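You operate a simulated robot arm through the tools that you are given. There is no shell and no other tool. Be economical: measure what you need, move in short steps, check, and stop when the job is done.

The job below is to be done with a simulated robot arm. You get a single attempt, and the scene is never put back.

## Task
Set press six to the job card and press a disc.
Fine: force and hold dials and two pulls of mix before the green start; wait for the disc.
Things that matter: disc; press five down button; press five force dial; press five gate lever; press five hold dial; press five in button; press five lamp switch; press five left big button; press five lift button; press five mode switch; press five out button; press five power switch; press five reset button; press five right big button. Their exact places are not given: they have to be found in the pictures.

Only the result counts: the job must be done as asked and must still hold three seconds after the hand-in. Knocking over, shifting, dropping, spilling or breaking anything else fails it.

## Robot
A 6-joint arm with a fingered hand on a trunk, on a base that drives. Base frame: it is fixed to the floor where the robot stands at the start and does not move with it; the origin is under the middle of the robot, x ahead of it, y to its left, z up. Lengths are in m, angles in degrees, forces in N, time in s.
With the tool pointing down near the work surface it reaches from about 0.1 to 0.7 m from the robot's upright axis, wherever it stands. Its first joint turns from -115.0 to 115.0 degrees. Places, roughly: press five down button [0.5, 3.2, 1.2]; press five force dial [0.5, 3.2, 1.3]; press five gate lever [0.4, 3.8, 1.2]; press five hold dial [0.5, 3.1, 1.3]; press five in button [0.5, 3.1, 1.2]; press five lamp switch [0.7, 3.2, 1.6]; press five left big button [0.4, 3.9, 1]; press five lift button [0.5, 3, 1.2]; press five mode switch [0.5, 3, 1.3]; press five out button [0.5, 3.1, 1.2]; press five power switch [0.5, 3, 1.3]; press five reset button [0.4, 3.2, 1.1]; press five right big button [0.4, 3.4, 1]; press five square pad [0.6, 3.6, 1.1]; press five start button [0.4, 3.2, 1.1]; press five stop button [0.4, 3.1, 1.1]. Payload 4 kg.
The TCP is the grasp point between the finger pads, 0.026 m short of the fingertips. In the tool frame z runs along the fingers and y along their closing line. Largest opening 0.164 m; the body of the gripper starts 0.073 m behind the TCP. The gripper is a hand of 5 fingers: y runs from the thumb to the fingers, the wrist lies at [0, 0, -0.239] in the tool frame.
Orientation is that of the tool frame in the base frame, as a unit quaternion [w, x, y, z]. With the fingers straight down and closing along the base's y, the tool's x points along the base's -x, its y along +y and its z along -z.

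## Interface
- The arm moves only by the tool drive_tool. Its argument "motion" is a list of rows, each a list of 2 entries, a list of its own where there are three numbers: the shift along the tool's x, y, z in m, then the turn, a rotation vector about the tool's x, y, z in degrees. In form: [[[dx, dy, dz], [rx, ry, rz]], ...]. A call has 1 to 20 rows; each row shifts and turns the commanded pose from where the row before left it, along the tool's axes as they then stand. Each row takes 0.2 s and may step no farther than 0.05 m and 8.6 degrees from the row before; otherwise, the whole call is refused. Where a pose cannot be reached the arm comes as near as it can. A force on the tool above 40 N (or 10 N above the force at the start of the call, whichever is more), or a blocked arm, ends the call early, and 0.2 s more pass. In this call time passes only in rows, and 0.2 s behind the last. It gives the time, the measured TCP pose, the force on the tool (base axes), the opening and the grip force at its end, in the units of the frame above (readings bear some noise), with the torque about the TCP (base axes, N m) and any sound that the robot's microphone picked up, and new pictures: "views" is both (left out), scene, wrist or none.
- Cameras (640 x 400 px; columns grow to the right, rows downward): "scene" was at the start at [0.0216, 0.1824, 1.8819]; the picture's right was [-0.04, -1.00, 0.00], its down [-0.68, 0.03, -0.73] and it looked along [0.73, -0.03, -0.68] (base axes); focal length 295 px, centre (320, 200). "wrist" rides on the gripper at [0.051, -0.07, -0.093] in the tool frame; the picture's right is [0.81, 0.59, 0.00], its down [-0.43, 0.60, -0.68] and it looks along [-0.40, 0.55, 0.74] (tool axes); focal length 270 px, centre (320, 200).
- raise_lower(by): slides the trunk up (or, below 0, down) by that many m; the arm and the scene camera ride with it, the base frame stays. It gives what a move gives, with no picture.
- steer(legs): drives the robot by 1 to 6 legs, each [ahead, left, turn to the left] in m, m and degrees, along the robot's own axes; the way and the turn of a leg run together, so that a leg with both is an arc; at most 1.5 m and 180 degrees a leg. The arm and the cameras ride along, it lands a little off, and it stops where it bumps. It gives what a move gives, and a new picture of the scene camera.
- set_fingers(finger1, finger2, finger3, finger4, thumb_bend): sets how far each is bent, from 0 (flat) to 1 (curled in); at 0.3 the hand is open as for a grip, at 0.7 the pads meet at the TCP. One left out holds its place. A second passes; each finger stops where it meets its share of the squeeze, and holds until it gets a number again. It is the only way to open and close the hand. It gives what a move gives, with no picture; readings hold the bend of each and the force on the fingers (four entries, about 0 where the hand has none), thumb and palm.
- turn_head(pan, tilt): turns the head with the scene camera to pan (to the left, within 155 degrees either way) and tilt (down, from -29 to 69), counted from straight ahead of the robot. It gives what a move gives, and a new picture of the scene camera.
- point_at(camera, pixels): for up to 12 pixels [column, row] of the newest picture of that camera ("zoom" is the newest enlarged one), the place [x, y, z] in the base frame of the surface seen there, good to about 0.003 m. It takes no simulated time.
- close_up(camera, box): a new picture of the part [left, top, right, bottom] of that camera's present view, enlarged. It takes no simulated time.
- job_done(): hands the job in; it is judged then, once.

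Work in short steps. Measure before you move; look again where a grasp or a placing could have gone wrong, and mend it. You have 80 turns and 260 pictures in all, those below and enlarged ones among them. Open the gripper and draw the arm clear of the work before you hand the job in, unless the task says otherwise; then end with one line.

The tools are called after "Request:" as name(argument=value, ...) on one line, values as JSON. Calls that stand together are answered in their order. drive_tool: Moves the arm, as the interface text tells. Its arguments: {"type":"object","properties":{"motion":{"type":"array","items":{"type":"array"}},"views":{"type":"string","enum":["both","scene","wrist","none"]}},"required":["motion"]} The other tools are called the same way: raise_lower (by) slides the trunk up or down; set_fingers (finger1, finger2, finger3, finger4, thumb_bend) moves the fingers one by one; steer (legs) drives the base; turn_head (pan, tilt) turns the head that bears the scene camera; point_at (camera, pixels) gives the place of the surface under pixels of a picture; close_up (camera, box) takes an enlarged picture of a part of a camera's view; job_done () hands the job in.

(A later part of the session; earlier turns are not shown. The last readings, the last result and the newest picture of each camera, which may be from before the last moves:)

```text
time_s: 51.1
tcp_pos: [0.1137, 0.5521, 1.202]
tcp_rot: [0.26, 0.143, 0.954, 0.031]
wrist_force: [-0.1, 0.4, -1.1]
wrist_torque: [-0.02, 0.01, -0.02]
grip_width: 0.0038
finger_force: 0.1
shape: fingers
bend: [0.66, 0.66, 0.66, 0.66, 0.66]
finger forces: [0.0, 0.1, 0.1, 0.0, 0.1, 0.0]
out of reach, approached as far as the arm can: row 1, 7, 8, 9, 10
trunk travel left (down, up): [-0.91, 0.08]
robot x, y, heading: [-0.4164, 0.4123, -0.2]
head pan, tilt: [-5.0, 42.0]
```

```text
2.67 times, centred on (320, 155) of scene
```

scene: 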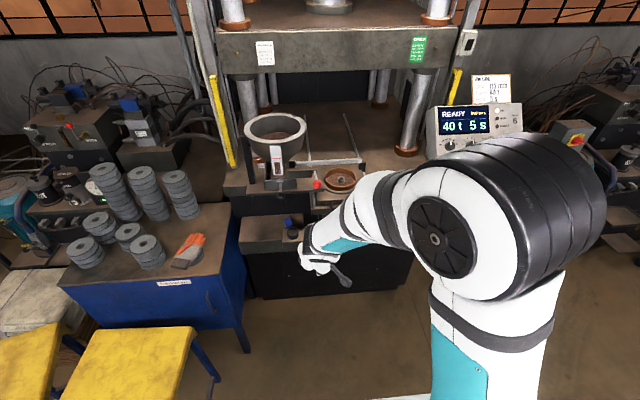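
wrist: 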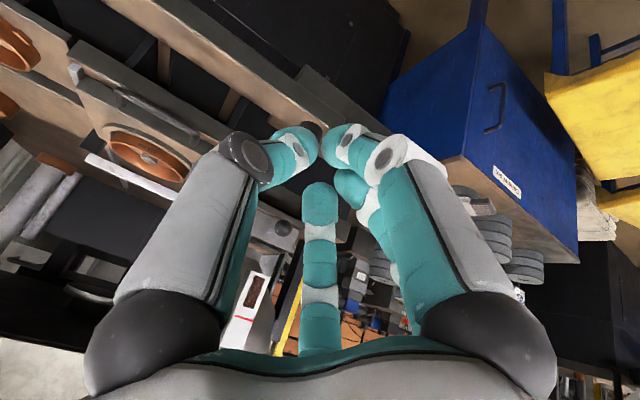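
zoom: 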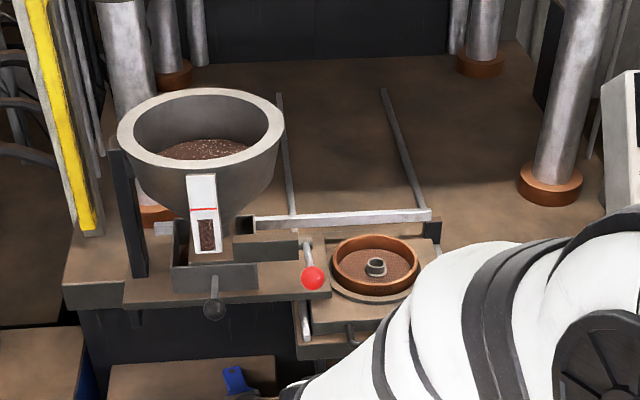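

The lever is back up and the mould visible. I zoom on the mould to check for mix.

Request:
close_up(camera="scene", box=[310, 155, 374, 195])

Request:
point_at(camera="zoom", pixels=[[220, 230], [390, 240], [310, 290], [310, 190], [310, 130], [60, 270], [310, 240]])

```text
10.00 times, centred on (342, 175) of scene
```

zoom: 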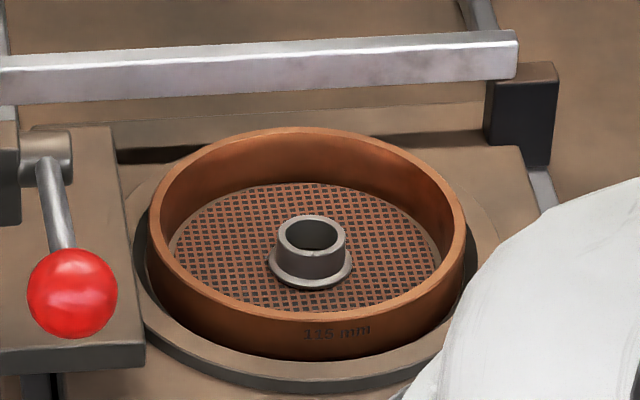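

```text
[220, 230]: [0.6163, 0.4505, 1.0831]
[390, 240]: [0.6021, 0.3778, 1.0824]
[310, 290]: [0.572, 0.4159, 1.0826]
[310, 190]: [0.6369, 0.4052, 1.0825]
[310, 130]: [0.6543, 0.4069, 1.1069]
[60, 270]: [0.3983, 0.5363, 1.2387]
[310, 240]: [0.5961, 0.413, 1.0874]
```

The mould is stamped 115 mm and its mesh floor is bare (z 1.082), so no dose fell: the pull was too short. I'll press the ball from above with a closed fist; first close the fingers and turn the hand fully down while rising.

Request:
set_fingers(finger1=0.7, finger2=0.7, finger3=0.7, finger4=0.7, thumb_bend=0.7)

Request:
drive_tool(motion=[[[-0.0195, 0.0054, -0.0344], [2.17, 7.18, -0.1]], [[-0.015, 0.004, -0.037], [2.17, 7.18, -0.1]], [[-0.01, 0.003, -0.039], [2.17, 7.18, -0.1]], [[-0.005, 0.001, -0.04], [2.17, 7.18, -0.1]], [[0, 0, 0], [0, 0, 0]]], views="none")

```text
time_s: 52.1
tcp_pos: [0.1136, 0.5536, 1.201]
tcp_rot: [0.26, 0.143, 0.954, 0.033]
wrist_force: [0.0, 1.1, -0.1]
wrist_torque: [0.01, 0.02, -0.02]
grip_width: 0.0002
finger_force: 0.1
shape: fingers
bend: [0.68, 0.68, 0.68, 0.68, 0.69]
finger forces: [0.0, 0.0, 0.0, 0.0, 0.1, 0.0]
trunk travel left (down, up): [-0.91, 0.08]
robot x, y, heading: [-0.4152, 0.4139, 0.1]
head pan, tilt: [-5.0, 42.0]
```

```text
time_s: 53.3
tcp_pos: [0.0279, 0.5778, 1.1416]
tcp_rot: [0.175, 0.156, 0.972, 0.012]
wrist_force: [-0.1, -0.5, -0.1]
wrist_torque: [0.01, -0.02, 0.01]
grip_width: 0.0
finger_force: 0.0
shape: fingers
bend: [0.68, 0.68, 0.68, 0.68, 0.69]
finger forces: [0.0, 0.0, 0.0, 0.0, 0.1, 0.1]
out of reach, approached as far as the arm can: row 1, 2, 3, 4
trunk travel left (down, up): [-0.91, 0.08]
robot x, y, heading: [-0.4125, 0.4164, -0.1]
head pan, tilt: [-5.0, 42.0]
```

The arm wandered to a limit; I look at where it is now.

Request:
drive_tool(motion=[[[0, 0, 0], [0, 0, 0]]])

```text
time_s: 53.7
tcp_pos: [0.0281, 0.578, 1.1405]
tcp_rot: [0.176, 0.156, 0.972, 0.012]
wrist_force: [-0.5, 0.1, 0.1]
wrist_torque: [0.02, -0.01, -0.05]
grip_width: 0.0
finger_force: 0.2
shape: fingers
bend: [0.68, 0.68, 0.68, 0.68, 0.69]
finger forces: [0.0, 0.0, 0.1, 0.0, 0.0, 0.0]
trunk travel left (down, up): [-0.91, 0.08]
robot x, y, heading: [-0.4114, 0.4141, 0.1]
head pan, tilt: [-5.0, 42.0]
```

scene: 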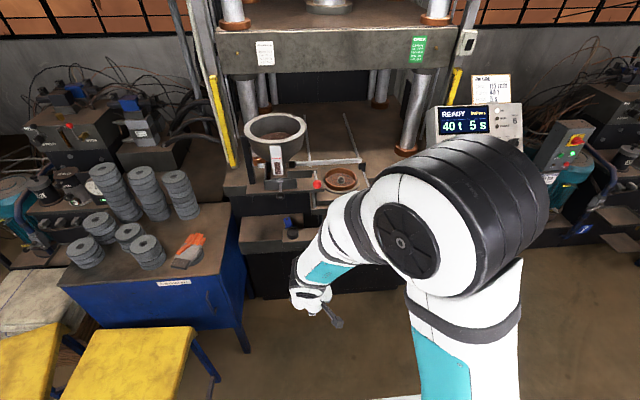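
wrist: 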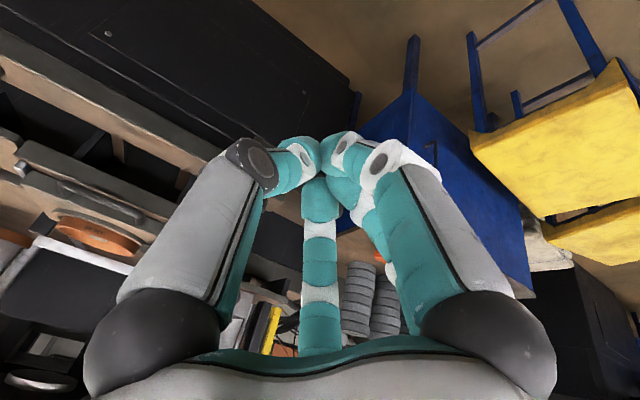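

I move the hand up, forward and a bit right to unfold the arm toward its comfortable zone.

Request:
drive_tool(motion=[[[-0.0311, -0.0117, -0.0239], [0, 0, 0]], [[-0.0311, -0.0117, -0.0239], [0, 0, 0]], [[-0.0311, -0.0117, -0.0239], [0, 0, 0]], [[-0.0311, -0.0117, -0.0239], [0, 0, 0]], [[-0.0311, -0.0117, -0.0239], [0, 0, 0]], [[0, 0, 0], [0, 0, 0]]], views="scene")

```text
time_s: 55.1
tcp_pos: [0.0428, 0.4985, 1.1396]
tcp_rot: [0.186, 0.157, 0.97, 0.013]
wrist_force: [0.0, 0.0, -0.7]
wrist_torque: [-0.03, -0.02, 0.02]
grip_width: 0.0
finger_force: 0.1
shape: fingers
bend: [0.68, 0.68, 0.68, 0.68, 0.69]
finger forces: [0.0, 0.0, 0.1, 0.0, 0.1, 0.0]
out of reach, approached as far as the arm can: row 1, 2, 3, 4, 5
trunk travel left (down, up): [-0.91, 0.08]
robot x, y, heading: [-0.4112, 0.4134, -0.2]
head pan, tilt: [-5.0, 42.0]
```

scene: 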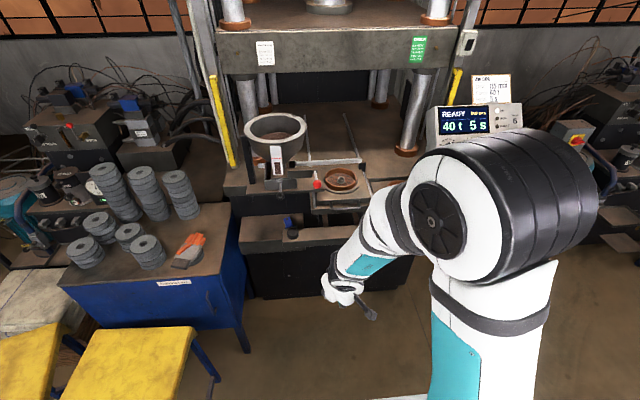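

My commanded pose ran ahead of the arm (unreached rows accumulate). I bring it back: pitch to 50° again, shift back/down, and roll so that two fingers straddle the underside.

Request:
drive_tool(motion=[[[0, 0, 0], [-2.63, -8.08, 0]], [[0, 0, 0], [-2.63, -8.08, 0]], [[0, 0, 0], [-2.63, -8.08, 0]], [[0, 0, 0], [-2.63, -8.08, 0]], [[0, 0, 0], [-2.63, -8.08, 0]], [[0, 0, 0], [-2.63, -8.08, 0]], [[0, 0, 0], [-2.63, -8.08, 0]], [[0.0347, -0.007, -0.016], [0, 0, 0]], [[0.0347, -0.007, -0.016], [0, 0, 0]], [[0.0347, -0.007, -0.016], [0, 0, 0]], [[0.0347, -0.007, -0.016], [0, 0, 0]], [[0.0347, -0.007, -0.016], [0, 0, 0]], [[0, 0, 0], [0, 0, -7.2]], [[0, 0, 0], [0, 0, -7.2]], [[0, 0, 0], [0, 0, -7.2]], [[0, 0, 0], [0, 0, -7.2]], [[0, 0, 0], [0, 0, -7.2]]])

```text
time_s: 58.7
tcp_pos: [0.0257, 0.6289, 1.0519]
tcp_rot: [0.584, -0.13, 0.794, -0.11]
wrist_force: [-0.5, -0.3, 0.1]
wrist_torque: [0.02, -0.02, -0.01]
grip_width: 0.0
finger_force: 0.0
shape: fingers
bend: [0.68, 0.68, 0.68, 0.68, 0.69]
finger forces: [0.0, 0.0, 0.0, 0.1, 0.0, 0.1]
out of reach, approached as far as the arm can: row 2, 3, 4, 7, 8, 9, 10, 11, 12, 13
trunk travel left (down, up): [-0.91, 0.08]
robot x, y, heading: [-0.4096, 0.4114, -0.3]
head pan, tilt: [-5.0, 42.0]
```

scene: 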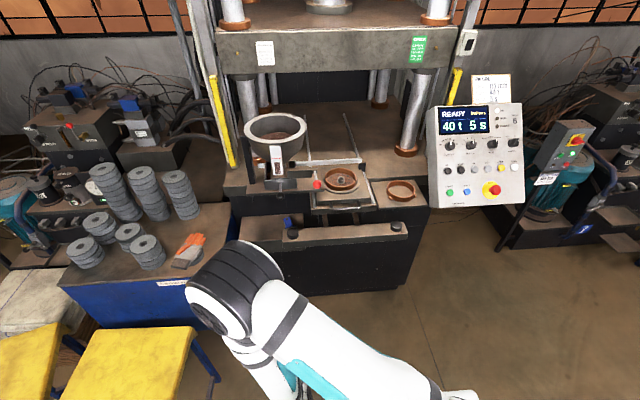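
wrist: 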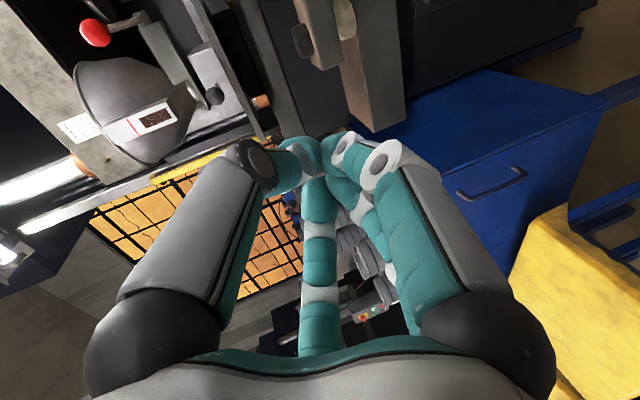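

The last rows were reached, so pose is known again. I raise the hand 25 cm, forward 8, right 10 cm, and pitch slightly down.

Request:
drive_tool(motion=[[[-0.0308, -0.026, 0.0013], [0, 0, 0]], [[-0.0308, -0.026, 0.0013], [0, 0, 0]], [[-0.0308, -0.026, 0.0013], [0, 0, 0]], [[-0.0308, -0.026, 0.0013], [0, 0, 0]], [[-0.0308, -0.026, 0.0013], [0, 0, 0]], [[-0.0308, -0.026, 0.0013], [0, 0, 0]], [[-0.0308, -0.026, 0.0013], [0, 0, 0]], [[0, 0, 0], [0, 0, 0]]])

```text
time_s: 60.5
tcp_pos: [0.1351, 0.5485, 1.2889]
tcp_rot: [0.587, -0.129, 0.792, -0.11]
wrist_force: [0.7, 0.3, -0.1]
wrist_torque: [-0.02, 0.01, 0.02]
grip_width: 0.0
finger_force: 0.1
shape: fingers
bend: [0.68, 0.68, 0.68, 0.68, 0.69]
finger forces: [0.0, 0.0, 0.1, 0.0, 0.0, 0.0]
out of reach, approached as far as the arm can: row 4, 5, 6
trunk travel left (down, up): [-0.91, 0.08]
robot x, y, heading: [-0.4157, 0.4142, -0.1]
head pan, tilt: [-5.0, 42.0]
```

scene: 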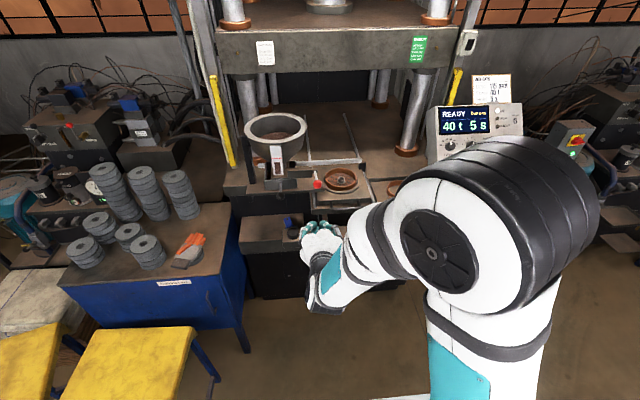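
wrist: 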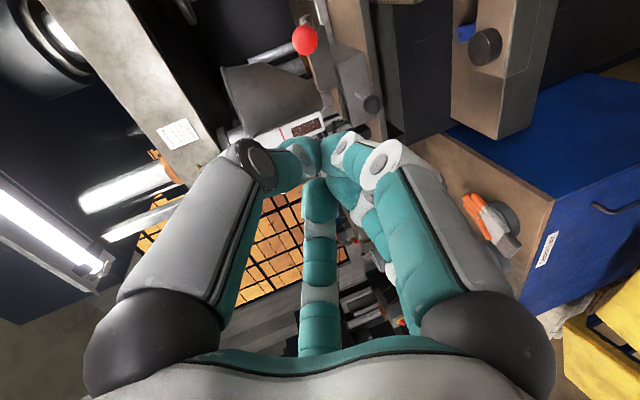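

Reached. Now I pitch 21° down to about 52° and check it stays reachable.

Request:
drive_tool(motion=[[[0, 0, 0], [-2.34, 6.6, -0.16]], [[0, 0, 0], [-2.34, 6.6, -0.16]], [[0, 0, 0], [-2.34, 6.6, -0.16]], [[0, 0, 0], [0, 0, 0]]], views="none")

```text
time_s: 61.5
tcp_pos: [0.1336, 0.5465, 1.2886]
tcp_rot: [0.434, -0.148, 0.885, -0.083]
wrist_force: [-0.1, 0.6, -0.8]
wrist_torque: [-0.01, -0.02, 0.03]
grip_width: 0.0
finger_force: 0.2
shape: fingers
bend: [0.68, 0.68, 0.68, 0.68, 0.69]
finger forces: [0.0, 0.1, 0.0, 0.1, 0.1, 0.0]
trunk travel left (down, up): [-0.91, 0.08]
robot x, y, heading: [-0.4105, 0.4137, 0.2]
head pan, tilt: [-5.0, 42.0]
```

Reached with pitch ≈52°. I raise 3 cm, drive the base forward 0.28 m and shift 18 mm right so the fist comes above the ball.

Request:
raise_lower(by=0.03)

Request:
steer(legs=[[0.28, 0, 0]])

Request:
drive_tool(motion=[[[0.0062, -0.0174, 0.0003], [0, 0, 0]], [[0, 0, 0], [0, 0, 0]]])

```text
time_s: 62.2
tcp_pos: [0.1328, 0.5478, 1.3181]
tcp_rot: [0.434, -0.147, 0.885, -0.084]
wrist_force: [-0.7, 0.1, 0.0]
wrist_torque: [-0.01, -0.04, 0.01]
grip_width: 0.0
finger_force: 0.1
shape: fingers
bend: [0.68, 0.68, 0.68, 0.68, 0.69]
finger forces: [0.0, 0.0, 0.1, 0.0, 0.0, 0.0]
trunk travel left (down, up): [-0.94, 0.05]
robot x, y, heading: [-0.4152, 0.4161, -0.3]
head pan, tilt: [-5.0, 42.0]
```

```text
time_s: 64.2
tcp_pos: [0.4199, 0.5457, 1.3192]
tcp_rot: [0.434, -0.148, 0.885, -0.083]
wrist_force: [0.5, -0.4, -0.2]
wrist_torque: [-0.01, 0.0, 0.01]
grip_width: 0.0001
finger_force: 0.0
shape: fingers
bend: [0.68, 0.68, 0.68, 0.68, 0.69]
finger forces: [0.0, 0.1, 0.1, 0.0, 0.0, 0.0]
trunk travel left (down, up): [-0.94, 0.05]
robot x, y, heading: [-0.1259, 0.4117, -0.1]
head pan, tilt: [-5.0, 42.0]
```

scene: 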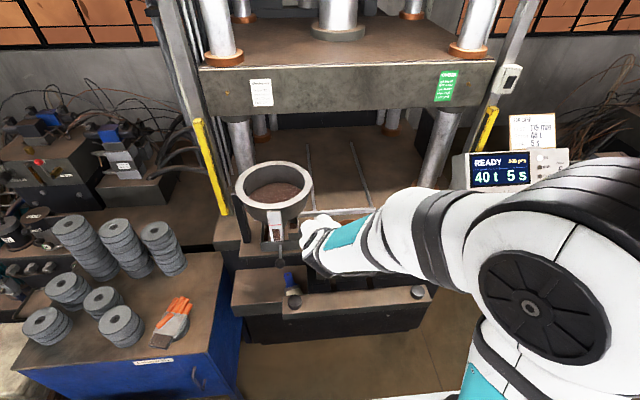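

```text
time_s: 64.8
tcp_pos: [0.4197, 0.5277, 1.3186]
tcp_rot: [0.434, -0.148, 0.885, -0.084]
wrist_force: [0.4, 0.3, -0.1]
wrist_torque: [-0.01, -0.03, 0.0]
grip_width: 0.0
finger_force: 0.1
shape: fingers
bend: [0.68, 0.68, 0.68, 0.68, 0.69]
finger forces: [0.0, 0.1, 0.1, 0.1, 0.0, 0.0]
trunk travel left (down, up): [-0.94, 0.05]
robot x, y, heading: [-0.127, 0.4137, -0.4]
head pan, tilt: [-5.0, 42.0]
```

scene: 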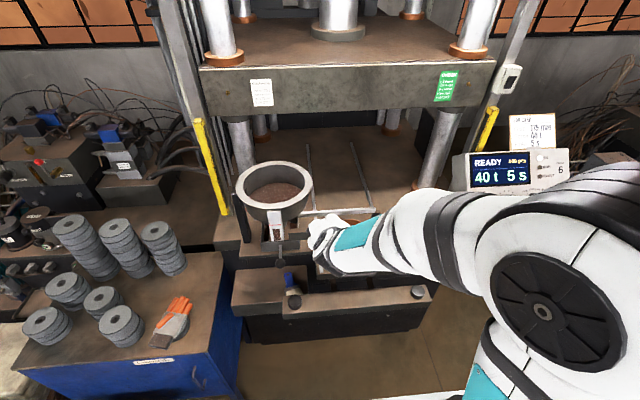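
wrist: 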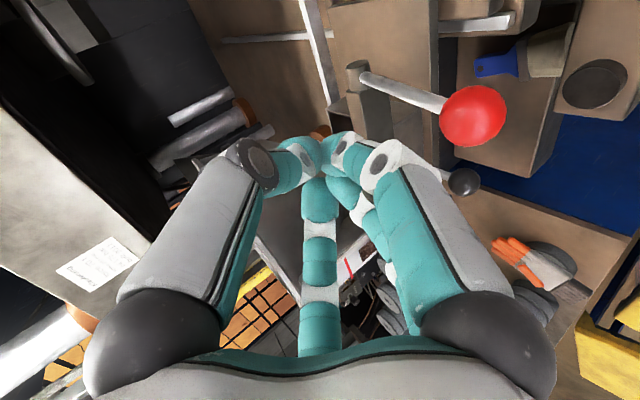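

The fist is above the ball with the rod running forward beneath. I push straight down 8 cm in 2 cm rows and watch.

Request:
drive_tool(motion=[[[0.0149, 0.0055, 0.0122], [0, 0, 0]], [[0.0149, 0.0055, 0.0122], [0, 0, 0]], [[0.0149, 0.0055, 0.0122], [0, 0, 0]], [[0.0149, 0.0055, 0.0122], [0, 0, 0]], [[0.0149, 0.0055, 0.0122], [0, 0, 0]]])

Request:
point_at(camera="wrist", pixels=[[400, 150], [420, 140]])

```text
time_s: 66.0
tcp_pos: [0.4198, 0.5276, 1.2178]
tcp_rot: [0.434, -0.149, 0.885, -0.084]
wrist_force: [1.2, 1.1, 1.0]
wrist_torque: [0.05, -0.03, 0.01]
grip_width: 0.0
finger_force: 1.2
shape: fingers
bend: [0.68, 0.69, 0.68, 0.68, 0.69]
finger forces: [0.0, 2.5, 0.1, 0.0, 0.1, 0.0]
trunk travel left (down, up): [-0.94, 0.05]
robot x, y, heading: [-0.1316, 0.4118, -0.1]
head pan, tilt: [-5.0, 42.0]
```

scene: 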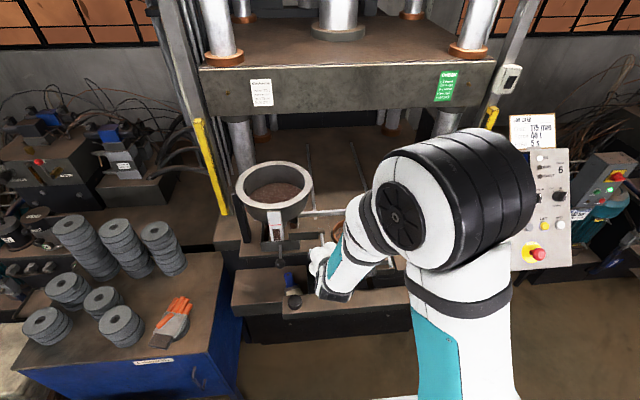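
wrist: 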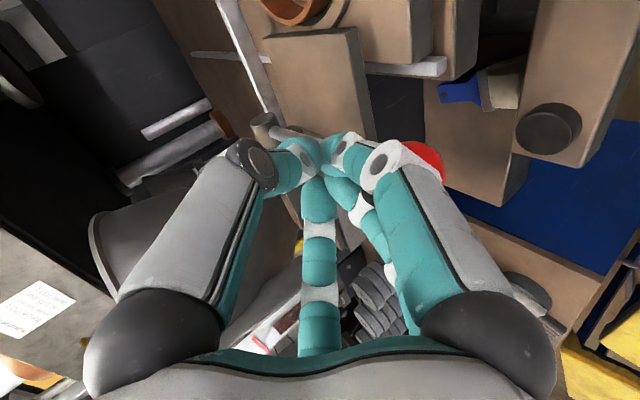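

```text
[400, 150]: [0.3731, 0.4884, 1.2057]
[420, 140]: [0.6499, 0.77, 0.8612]
```

Contact is light and the ball is starting to move down under the fingers. I press 6 cm further.

Request:
drive_tool(motion=[[[0.0149, 0.0055, 0.0122], [0, 0, 0]], [[0.0149, 0.0055, 0.0122], [0, 0, 0]], [[0.0149, 0.0055, 0.0122], [0, 0, 0]]], views="wrist")

Request:
close_up(camera="scene", box=[230, 180, 390, 300])

```text
time_s: 66.8
tcp_pos: [0.4202, 0.5292, 1.1693]
tcp_rot: [0.443, -0.148, 0.88, -0.083]
wrist_force: [-12.0, 2.7, 25.1]
wrist_torque: [0.12, -0.04, -0.02]
grip_width: 0.0
finger_force: 14.3
shape: fingers
bend: [0.69, 0.72, 0.67, 0.68, 0.69]
finger forces: [0.7, 13.7, 0.0, 14.1, 0.0, 0.0]
trunk travel left (down, up): [-0.94, 0.05]
robot x, y, heading: [-0.1298, 0.4115, -0.2]
head pan, tilt: [-5.0, 42.0]
stopped in row 3: the force on the tool passed its limit at 47 N (the readings are from after the stop); the commanded pose is now the measured one
```

wrist: 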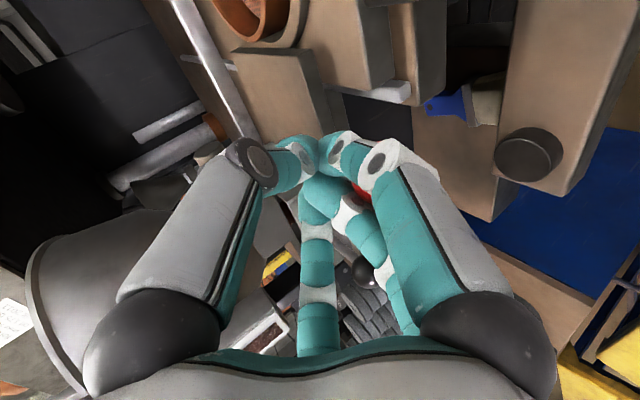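

```text
3.33 times, centred on (310, 240) of scene
```

zoom: 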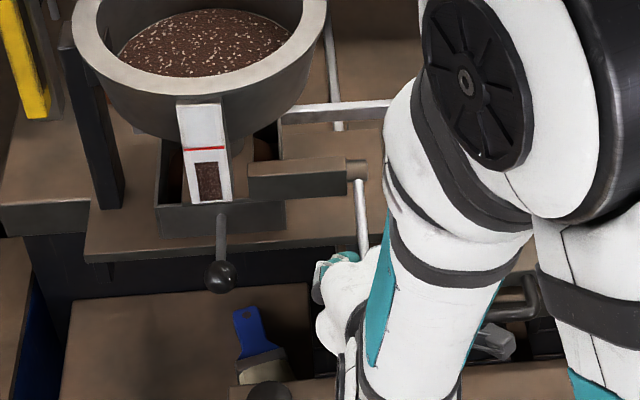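

A firm stop at 47 N. I measure the ball and look at the box and mould for mix.

Request:
point_at(camera="wrist", pixels=[[361, 189], [245, 15], [225, 5]])

Request:
close_up(camera="scene", box=[260, 200, 350, 260])

Request:
close_up(camera="wrist", box=[160, 0, 480, 200])

```text
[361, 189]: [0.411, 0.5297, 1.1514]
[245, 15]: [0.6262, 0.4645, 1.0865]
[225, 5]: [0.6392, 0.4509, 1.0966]
```

```text
6.67 times, centred on (305, 230) of scene
```

zoom: 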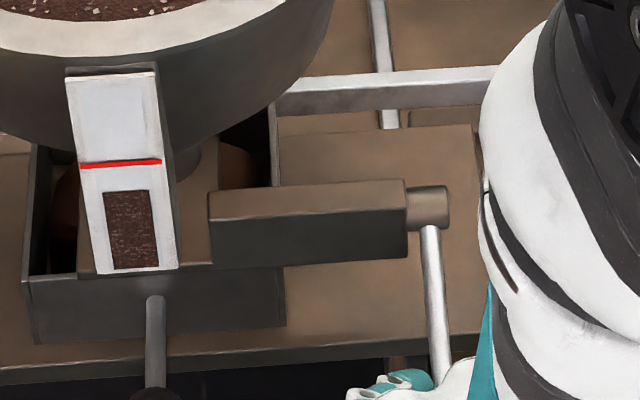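

```text
2.00 times, centred on (320, 100) of wrist
```

zoom: 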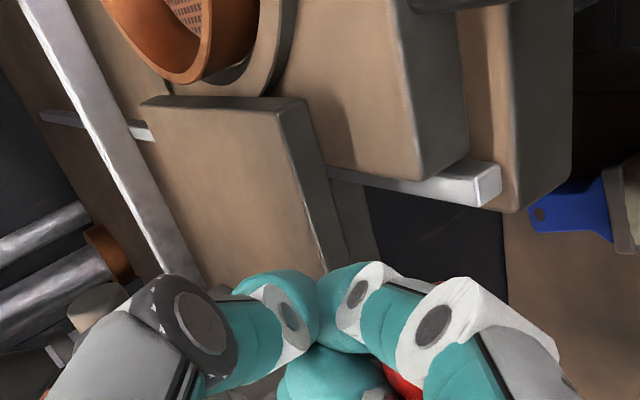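

The lever is at about -30°, evidently its stop. I lift off fully, back away, and inspect the mould.

Request:
drive_tool(motion=[[[-0.0149, -0.0055, -0.0122], [0, 0, 0]], [[-0.0149, -0.0055, -0.0122], [0, 0, 0]], [[-0.0149, -0.0055, -0.0122], [0, 0, 0]], [[-0.0149, -0.0055, -0.0122], [0, 0, 0]], [[-0.0149, -0.0055, -0.0122], [0, 0, 0]], [[-0.0149, -0.0055, -0.0122], [0, 0, 0]], [[-0.0149, -0.0055, -0.0122], [0, 0, 0]]])

Request:
close_up(camera="scene", box=[230, 140, 430, 290])

Request:
close_up(camera="wrist", box=[160, 0, 480, 200])

```text
time_s: 68.4
tcp_pos: [0.4187, 0.5284, 1.3071]
tcp_rot: [0.439, -0.147, 0.882, -0.083]
wrist_force: [-1.2, -0.8, -0.1]
wrist_torque: [0.02, 0.0, 0.0]
grip_width: 0.0
finger_force: 0.1
shape: fingers
bend: [0.68, 0.71, 0.67, 0.68, 0.69]
finger forces: [0.0, 0.0, 0.0, 0.0, 0.0, 0.1]
trunk travel left (down, up): [-0.94, 0.05]
robot x, y, heading: [-0.1282, 0.4161, 0.2]
head pan, tilt: [-5.0, 42.0]
```

scene: 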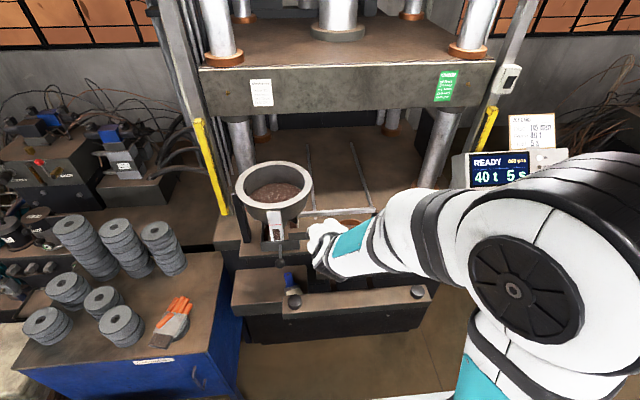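
wrist: 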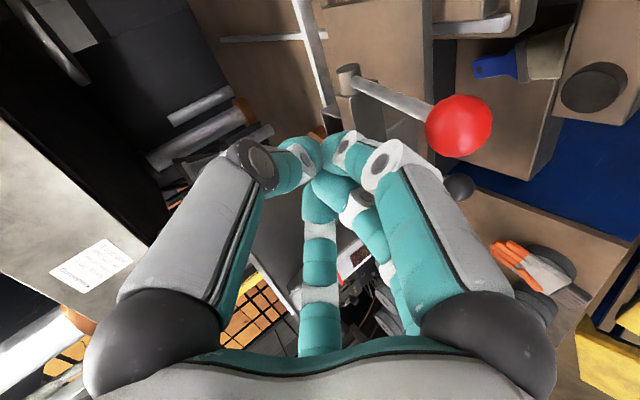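

```text
2.67 times, centred on (330, 215) of scene
```

zoom: 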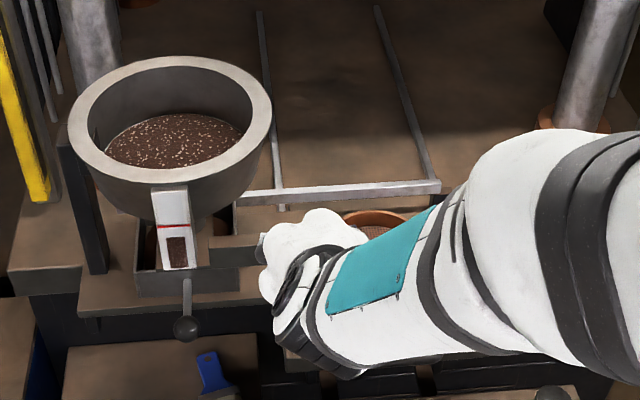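

```text
2.00 times, centred on (320, 100) of wrist
```

zoom: 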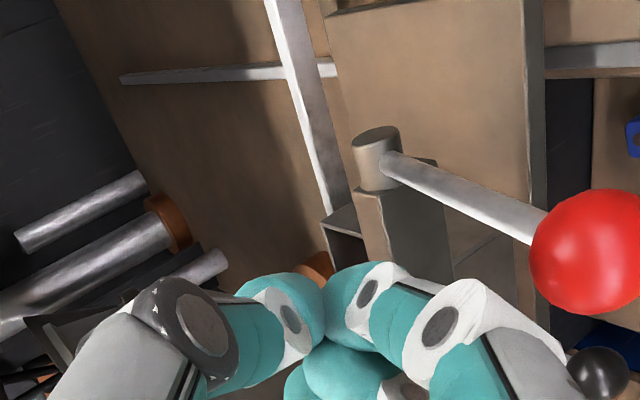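

The dosing box under the hopper seems to hold something brown now. I zoom in on it.

Request:
close_up(camera="scene", box=[255, 195, 345, 255])

Request:
point_at(camera="zoom", pixels=[[240, 190], [235, 160], [60, 220], [150, 320], [25, 240], [270, 120], [400, 150], [400, 240], [470, 190], [160, 270]])

```text
6.67 times, centred on (300, 225) of scene
```

zoom: 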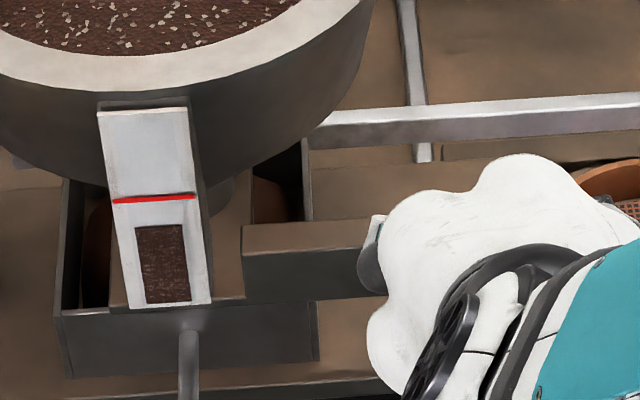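

```text
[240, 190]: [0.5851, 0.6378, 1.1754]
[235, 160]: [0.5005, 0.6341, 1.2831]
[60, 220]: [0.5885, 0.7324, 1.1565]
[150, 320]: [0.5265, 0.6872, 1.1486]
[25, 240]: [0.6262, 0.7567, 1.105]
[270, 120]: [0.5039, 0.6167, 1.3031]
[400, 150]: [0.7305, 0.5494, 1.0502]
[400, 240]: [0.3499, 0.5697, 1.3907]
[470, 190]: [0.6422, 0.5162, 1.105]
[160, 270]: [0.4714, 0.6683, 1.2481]
```

I zoom further on the box interior on both sides of the spout and measure the heap.

Request:
close_up(camera="scene", box=[258, 212, 306, 242])

Request:
point_at(camera="zoom", pixels=[[150, 260], [150, 230], [130, 290], [110, 230], [470, 190], [480, 160], [500, 180], [470, 150], [520, 150], [440, 200]])

Request:
point_at(camera="scene", pixels=[[275, 192], [265, 195], [285, 190], [275, 185]])

```text
13.33 times, centred on (282, 227) of scene
```

zoom: 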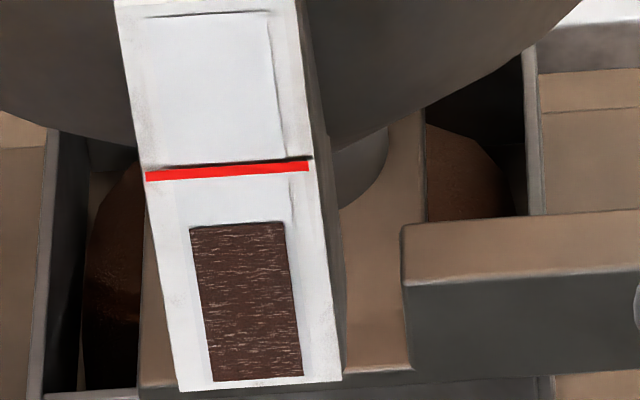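

```text
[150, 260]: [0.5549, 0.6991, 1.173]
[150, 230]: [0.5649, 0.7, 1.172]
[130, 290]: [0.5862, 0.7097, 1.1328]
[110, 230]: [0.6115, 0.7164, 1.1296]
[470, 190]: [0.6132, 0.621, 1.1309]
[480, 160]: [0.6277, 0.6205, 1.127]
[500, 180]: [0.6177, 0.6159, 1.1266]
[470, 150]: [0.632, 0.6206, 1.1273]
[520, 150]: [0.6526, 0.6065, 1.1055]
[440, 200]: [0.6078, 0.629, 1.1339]
```

```text
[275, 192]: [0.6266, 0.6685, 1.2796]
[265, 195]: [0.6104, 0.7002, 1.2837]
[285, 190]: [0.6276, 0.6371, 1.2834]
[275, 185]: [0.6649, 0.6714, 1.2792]
```

The heap lies in the feed shoe (dome y 0.615–0.717, z≈1.13), and both pulls brought the lever to its stop and back, so two doses are in. I back off 0.1 m and drive right to line the fist up with the green start (y≈0.004).

Request:
steer(legs=[[-0.1, 0, 0], [0, -0.52, 0]])

Request:
close_up(camera="scene", box=[130, 100, 350, 260])

```text
time_s: 72.2
tcp_pos: [0.3183, 0.0171, 1.3071]
tcp_rot: [0.44, -0.146, 0.882, -0.083]
wrist_force: [0.3, -0.1, 0.2]
wrist_torque: [0.0, -0.02, -0.01]
grip_width: 0.0001
finger_force: 0.0
shape: fingers
bend: [0.68, 0.71, 0.67, 0.68, 0.69]
finger forces: [0.1, 0.0, 0.0, 0.0, 0.0, 0.0]
trunk travel left (down, up): [-0.94, 0.05]
robot x, y, heading: [-0.2275, -0.097, -0.3]
head pan, tilt: [-5.0, 42.0]
```

scene: 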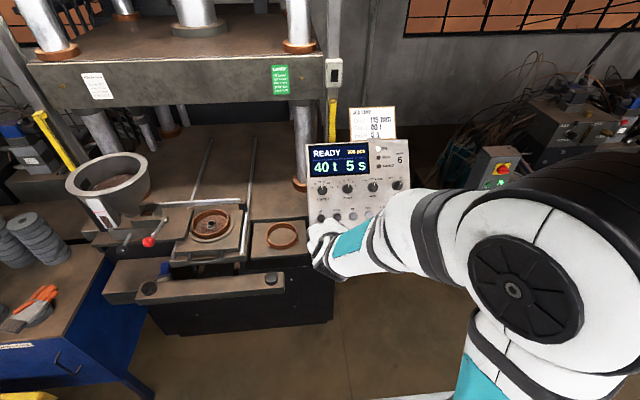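

```text
2.50 times, centred on (240, 180) of scene
```

zoom: 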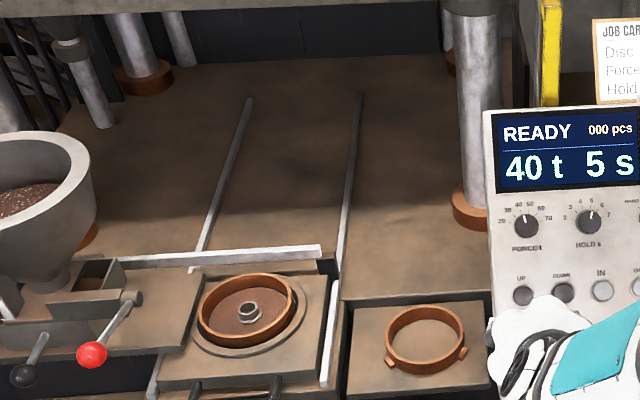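

From here the shoe's pocket is visible like at the start; I zoom on it to compare with the first picture.

Request:
close_up(camera="scene", box=[120, 180, 216, 240])

Request:
point_at(camera="zoom", pixels=[[275, 185], [290, 165], [300, 175], [270, 175], [310, 160], [290, 190]])

```text
6.67 times, centred on (168, 210) of scene
```

zoom: 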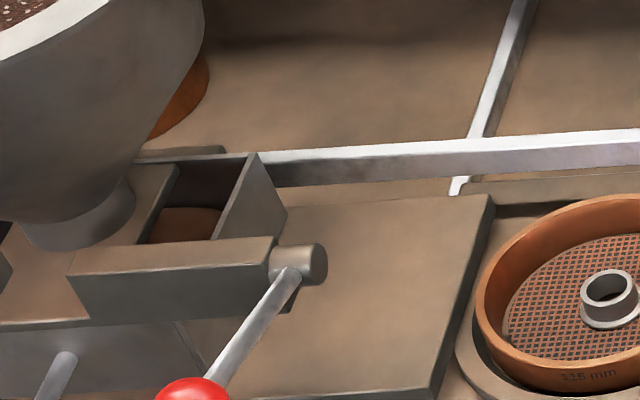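

```text
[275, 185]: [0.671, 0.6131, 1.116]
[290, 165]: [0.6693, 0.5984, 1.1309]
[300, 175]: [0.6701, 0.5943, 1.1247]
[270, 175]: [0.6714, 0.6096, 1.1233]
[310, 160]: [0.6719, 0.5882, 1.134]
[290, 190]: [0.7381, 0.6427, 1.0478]
```

I bring the fist to about 4 cm in front of the green start button (0.436,0.004,1.121).

Request:
drive_tool(motion=[[[0.0193, 0.0043, 0.0349], [0, 0, 0]], [[0.0193, 0.0043, 0.0349], [0, 0, 0]], [[0.0193, 0.0043, 0.0349], [0, 0, 0]], [[0.0193, 0.0042, 0.0349], [0, 0, 0]], [[0, 0, 0], [0, 0, 0]]])

Request:
close_up(camera="wrist", box=[160, 0, 480, 200])

Request:
close_up(camera="scene", box=[280, 120, 440, 300])

```text
time_s: 73.4
tcp_pos: [0.3827, 0.0032, 1.1592]
tcp_rot: [0.44, -0.146, 0.882, -0.084]
wrist_force: [-1.3, 0.0, 0.5]
wrist_torque: [-0.01, 0.02, 0.02]
grip_width: 0.0
finger_force: 0.1
shape: fingers
bend: [0.68, 0.71, 0.67, 0.68, 0.69]
finger forces: [0.0, 0.0, 0.0, 0.0, 0.0, 0.0]
trunk travel left (down, up): [-0.94, 0.05]
robot x, y, heading: [-0.2335, -0.097, -0.5]
head pan, tilt: [-5.0, 42.0]
```

scene: 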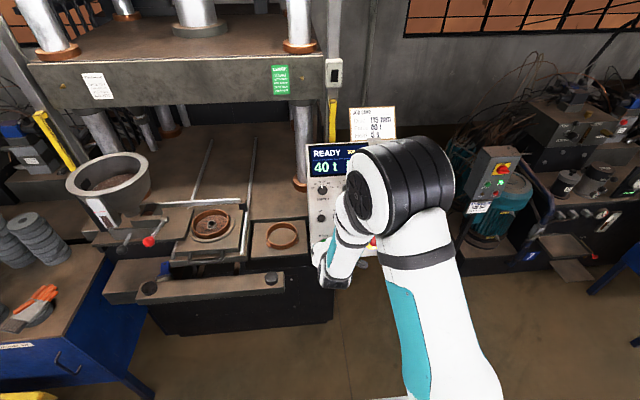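
wrist: 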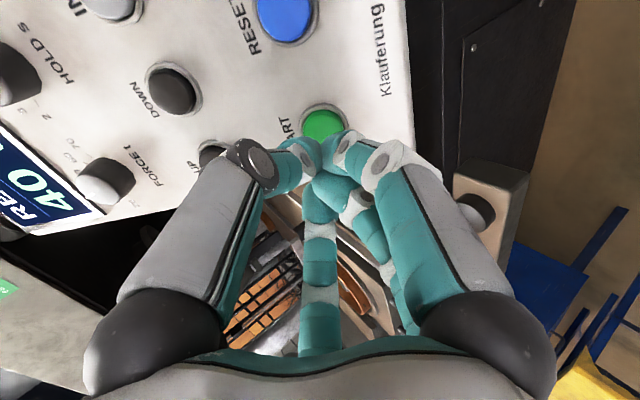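

```text
2.00 times, centred on (320, 100) of wrist
```

zoom: 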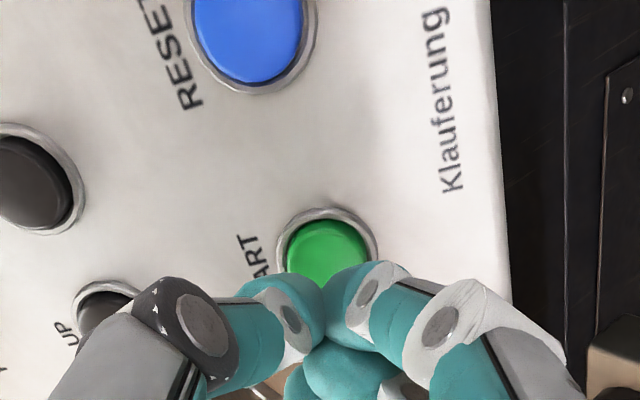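

```text
2.22 times, centred on (360, 210) of scene
```

zoom: 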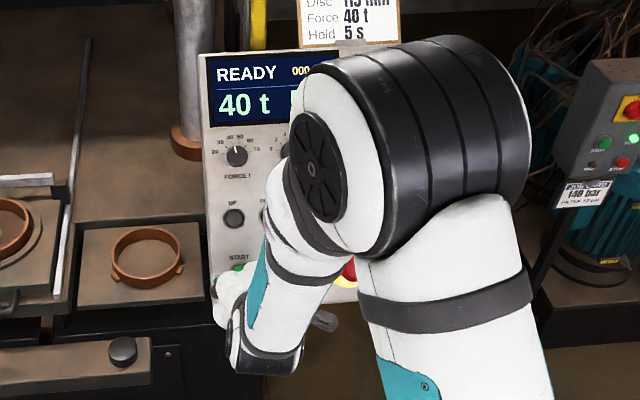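

Well aligned on the green button (323,125). I advance to contact and press gently.

Request:
drive_tool(motion=[[[0, 0, 0.02], [0, 0, 0]], [[0, 0, 0.013], [0, 0, 0]], [[0, 0, 0.005], [0, 0, 0]], [[0, 0, 0.004], [0, 0, 0]], [[0, 0, 0.004], [0, 0, 0]]])

Request:
close_up(camera="scene", box=[280, 120, 440, 220])

```text
time_s: 74.6
tcp_pos: [0.4168, 0.0043, 1.133]
tcp_rot: [0.441, -0.146, 0.882, -0.084]
wrist_force: [-9.8, 3.6, 9.8]
wrist_torque: [0.19, -0.05, 0.22]
grip_width: 0.0003
finger_force: 9.1
shape: fingers
bend: [0.68, 0.71, 0.67, 0.68, 0.69]
finger forces: [0.1, 0.0, 17.8, 0.1, 0.0, 0.1]
trunk travel left (down, up): [-0.94, 0.05]
robot x, y, heading: [-0.2316, -0.0966, -0.3]
head pan, tilt: [-5.0, 42.0]
heard: click
```

scene: 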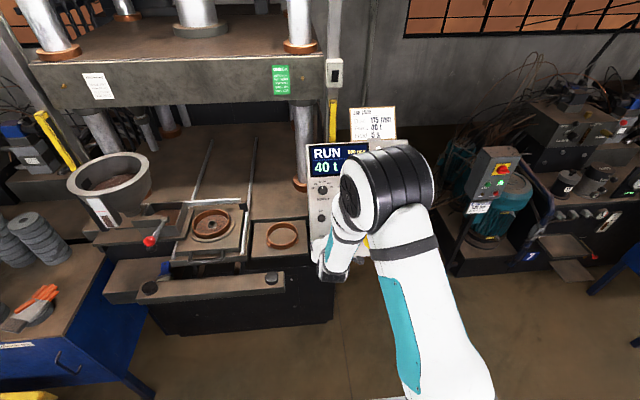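
wrist: 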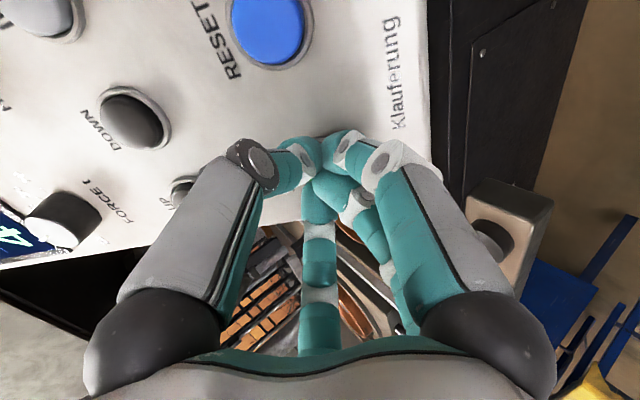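

```text
4.00 times, centred on (360, 170) of scene
```

zoom: 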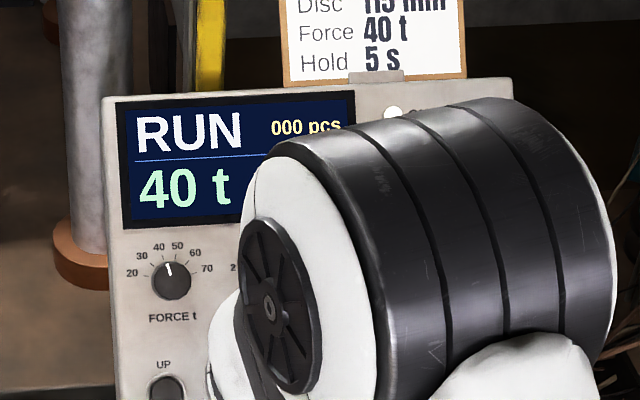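

The display shows RUN and a click was heard. I release and retreat straight back from the panel while the cycle runs.

Request:
drive_tool(motion=[[[0, 0, -0.03], [0, 0, 0]], [[0, 0, -0.04], [0, 0, 0]], [[0, 0, -0.04], [0, 0, 0]], [[0, 0, 0], [0, 0, 0]]], views="scene")

Request:
close_up(camera="scene", box=[60, 60, 440, 300])

```text
time_s: 75.6
tcp_pos: [0.3343, 0.0057, 1.1989]
tcp_rot: [0.44, -0.145, 0.882, -0.084]
wrist_force: [-1.2, -0.8, 0.3]
wrist_torque: [-0.01, 0.01, 0.04]
grip_width: 0.0
finger_force: 0.0
shape: fingers
bend: [0.68, 0.71, 0.67, 0.68, 0.69]
finger forces: [0.0, 0.0, 0.0, 0.0, 0.0, 0.0]
trunk travel left (down, up): [-0.94, 0.05]
robot x, y, heading: [-0.23, -0.0982, -0.4]
head pan, tilt: [-5.0, 42.0]
```

scene: 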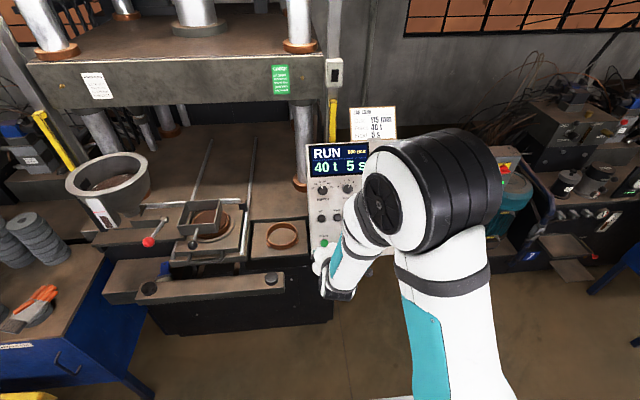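

```text
1.67 times, centred on (250, 180) of scene
```

zoom: 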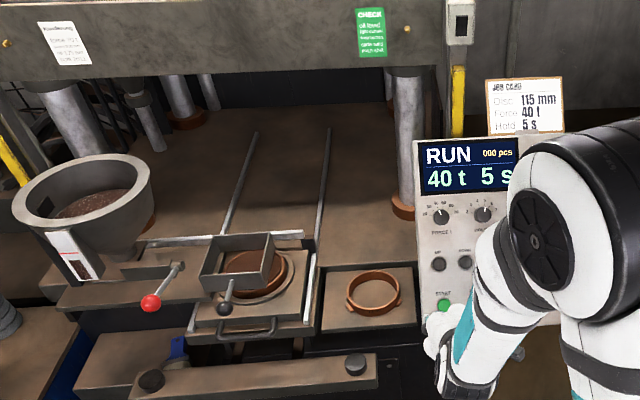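

The shoe moves over the mould automatically. I wait for the cycle, opening the hand meanwhile.

Request:
set_fingers(finger1=0.3, finger2=0.3, finger3=0.3, finger4=0.3, thumb_bend=0.3)

Request:
drive_tool(motion=[[[0, 0, 0], [0, 0, 0]], [[0, 0, 0], [0, 0, 0]], [[0, 0, 0], [0, 0, 0]], [[0, 0, 0], [0, 0, 0]], [[0, 0, 0], [0, 0, 0]], [[0, 0, 0], [0, 0, 0]]], views="none")

Request:
close_up(camera="scene", box=[60, 60, 440, 300])

Request:
close_up(camera="scene", box=[170, 190, 266, 250])

```text
time_s: 76.6
tcp_pos: [0.333, 0.006, 1.1987]
tcp_rot: [0.44, -0.144, 0.882, -0.085]
wrist_force: [0.4, 0.0, -0.1]
wrist_torque: [0.0, 0.02, 0.0]
grip_width: 0.0906
finger_force: 0.0
shape: fingers
bend: [0.3, 0.3, 0.3, 0.3, 0.3]
finger forces: [0.1, 0.0, 0.0, 0.0, 0.0, 0.0]
trunk travel left (down, up): [-0.94, 0.05]
robot x, y, heading: [-0.2279, -0.0968, -0.2]
head pan, tilt: [-5.0, 42.0]
```

```text
time_s: 78.0
tcp_pos: [0.3336, 0.0053, 1.1977]
tcp_rot: [0.439, -0.144, 0.883, -0.085]
wrist_force: [-0.3, 0.6, -0.4]
wrist_torque: [-0.02, 0.02, -0.03]
grip_width: 0.0904
finger_force: 0.1
shape: fingers
bend: [0.3, 0.3, 0.3, 0.3, 0.3]
finger forces: [0.1, 0.0, 0.0, 0.0, 0.0, 0.0]
trunk travel left (down, up): [-0.94, 0.05]
robot x, y, heading: [-0.2305, -0.0966, -0.4]
head pan, tilt: [-5.0, 42.0]
```

```text
1.67 times, centred on (250, 180) of scene
```

zoom: 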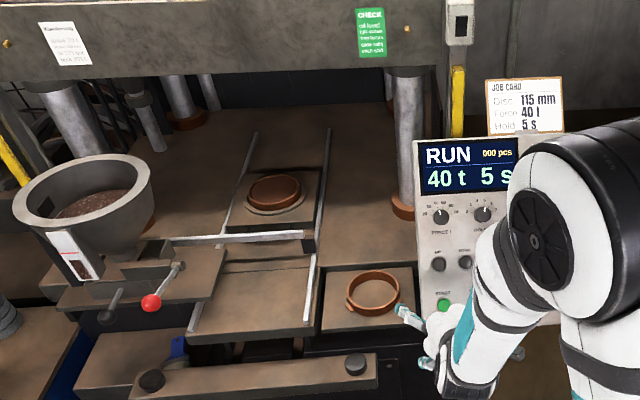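

```text
6.67 times, centred on (218, 220) of scene
```

zoom: 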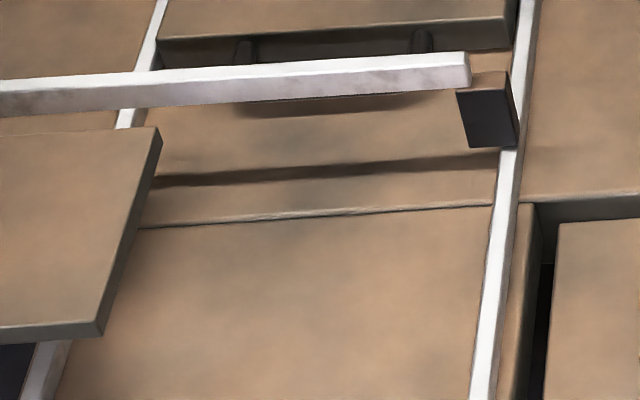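

The filled mould has slid under the ram. I keep waiting.

Request:
drive_tool(motion=[[[0, 0, 0], [0, 0, 0]], [[0, 0, 0], [0, 0, 0]], [[0, 0, 0], [0, 0, 0]], [[0, 0, 0], [0, 0, 0]], [[0, 0, 0], [0, 0, 0]], [[0, 0, 0], [0, 0, 0]], [[0, 0, 0], [0, 0, 0]], [[0, 0, 0], [0, 0, 0]], [[0, 0, 0], [0, 0, 0]], [[0, 0, 0], [0, 0, 0]], [[0, 0, 0], [0, 0, 0]], [[0, 0, 0], [0, 0, 0]], [[0, 0, 0], [0, 0, 0]], [[0, 0, 0], [0, 0, 0]], [[0, 0, 0], [0, 0, 0]], [[0, 0, 0], [0, 0, 0]], [[0, 0, 0], [0, 0, 0]], [[0, 0, 0], [0, 0, 0]], [[0, 0, 0], [0, 0, 0]], [[0, 0, 0], [0, 0, 0]]], views="none")

Request:
drive_tool(motion=[[[0, 0, 0], [0, 0, 0]], [[0, 0, 0], [0, 0, 0]], [[0, 0, 0], [0, 0, 0]], [[0, 0, 0], [0, 0, 0]], [[0, 0, 0], [0, 0, 0]], [[0, 0, 0], [0, 0, 0]], [[0, 0, 0], [0, 0, 0]], [[0, 0, 0], [0, 0, 0]], [[0, 0, 0], [0, 0, 0]], [[0, 0, 0], [0, 0, 0]], [[0, 0, 0], [0, 0, 0]], [[0, 0, 0], [0, 0, 0]], [[0, 0, 0], [0, 0, 0]], [[0, 0, 0], [0, 0, 0]], [[0, 0, 0], [0, 0, 0]], [[0, 0, 0], [0, 0, 0]], [[0, 0, 0], [0, 0, 0]], [[0, 0, 0], [0, 0, 0]], [[0, 0, 0], [0, 0, 0]], [[0, 0, 0], [0, 0, 0]]], views="none")

Request:
close_up(camera="scene", box=[60, 60, 440, 300])

```text
time_s: 82.2
tcp_pos: [0.3343, 0.0064, 1.1986]
tcp_rot: [0.44, -0.144, 0.882, -0.085]
wrist_force: [-0.6, 0.1, -0.1]
wrist_torque: [-0.03, 0.0, 0.02]
grip_width: 0.0902
finger_force: 0.0
shape: fingers
bend: [0.3, 0.3, 0.3, 0.3, 0.3]
finger forces: [0.0, 0.0, 0.0, 0.1, 0.0, 0.0]
trunk travel left (down, up): [-0.94, 0.05]
robot x, y, heading: [-0.2283, -0.0998, -0.4]
head pan, tilt: [-5.0, 42.0]
```

```text
time_s: 86.4
tcp_pos: [0.3323, 0.0054, 1.198]
tcp_rot: [0.44, -0.146, 0.882, -0.084]
wrist_force: [-0.1, -0.2, 0.2]
wrist_torque: [-0.02, -0.01, 0.04]
grip_width: 0.0905
finger_force: 0.1
shape: fingers
bend: [0.3, 0.3, 0.3, 0.3, 0.3]
finger forces: [0.0, 0.0, 0.1, 0.0, 0.0, 0.0]
trunk travel left (down, up): [-0.94, 0.05]
robot x, y, heading: [-0.2307, -0.0966, -0.3]
head pan, tilt: [-5.0, 42.0]
```

```text
1.67 times, centred on (250, 180) of scene
```

zoom: 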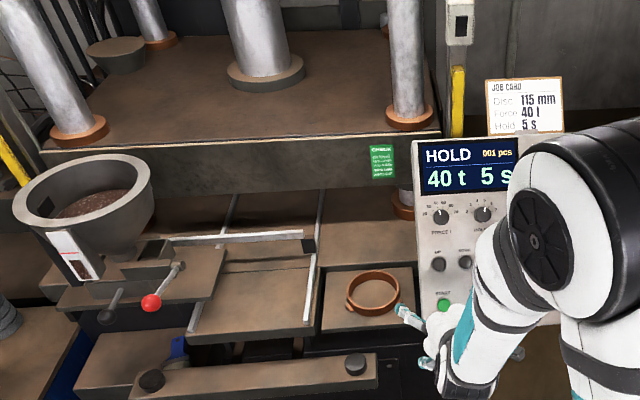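

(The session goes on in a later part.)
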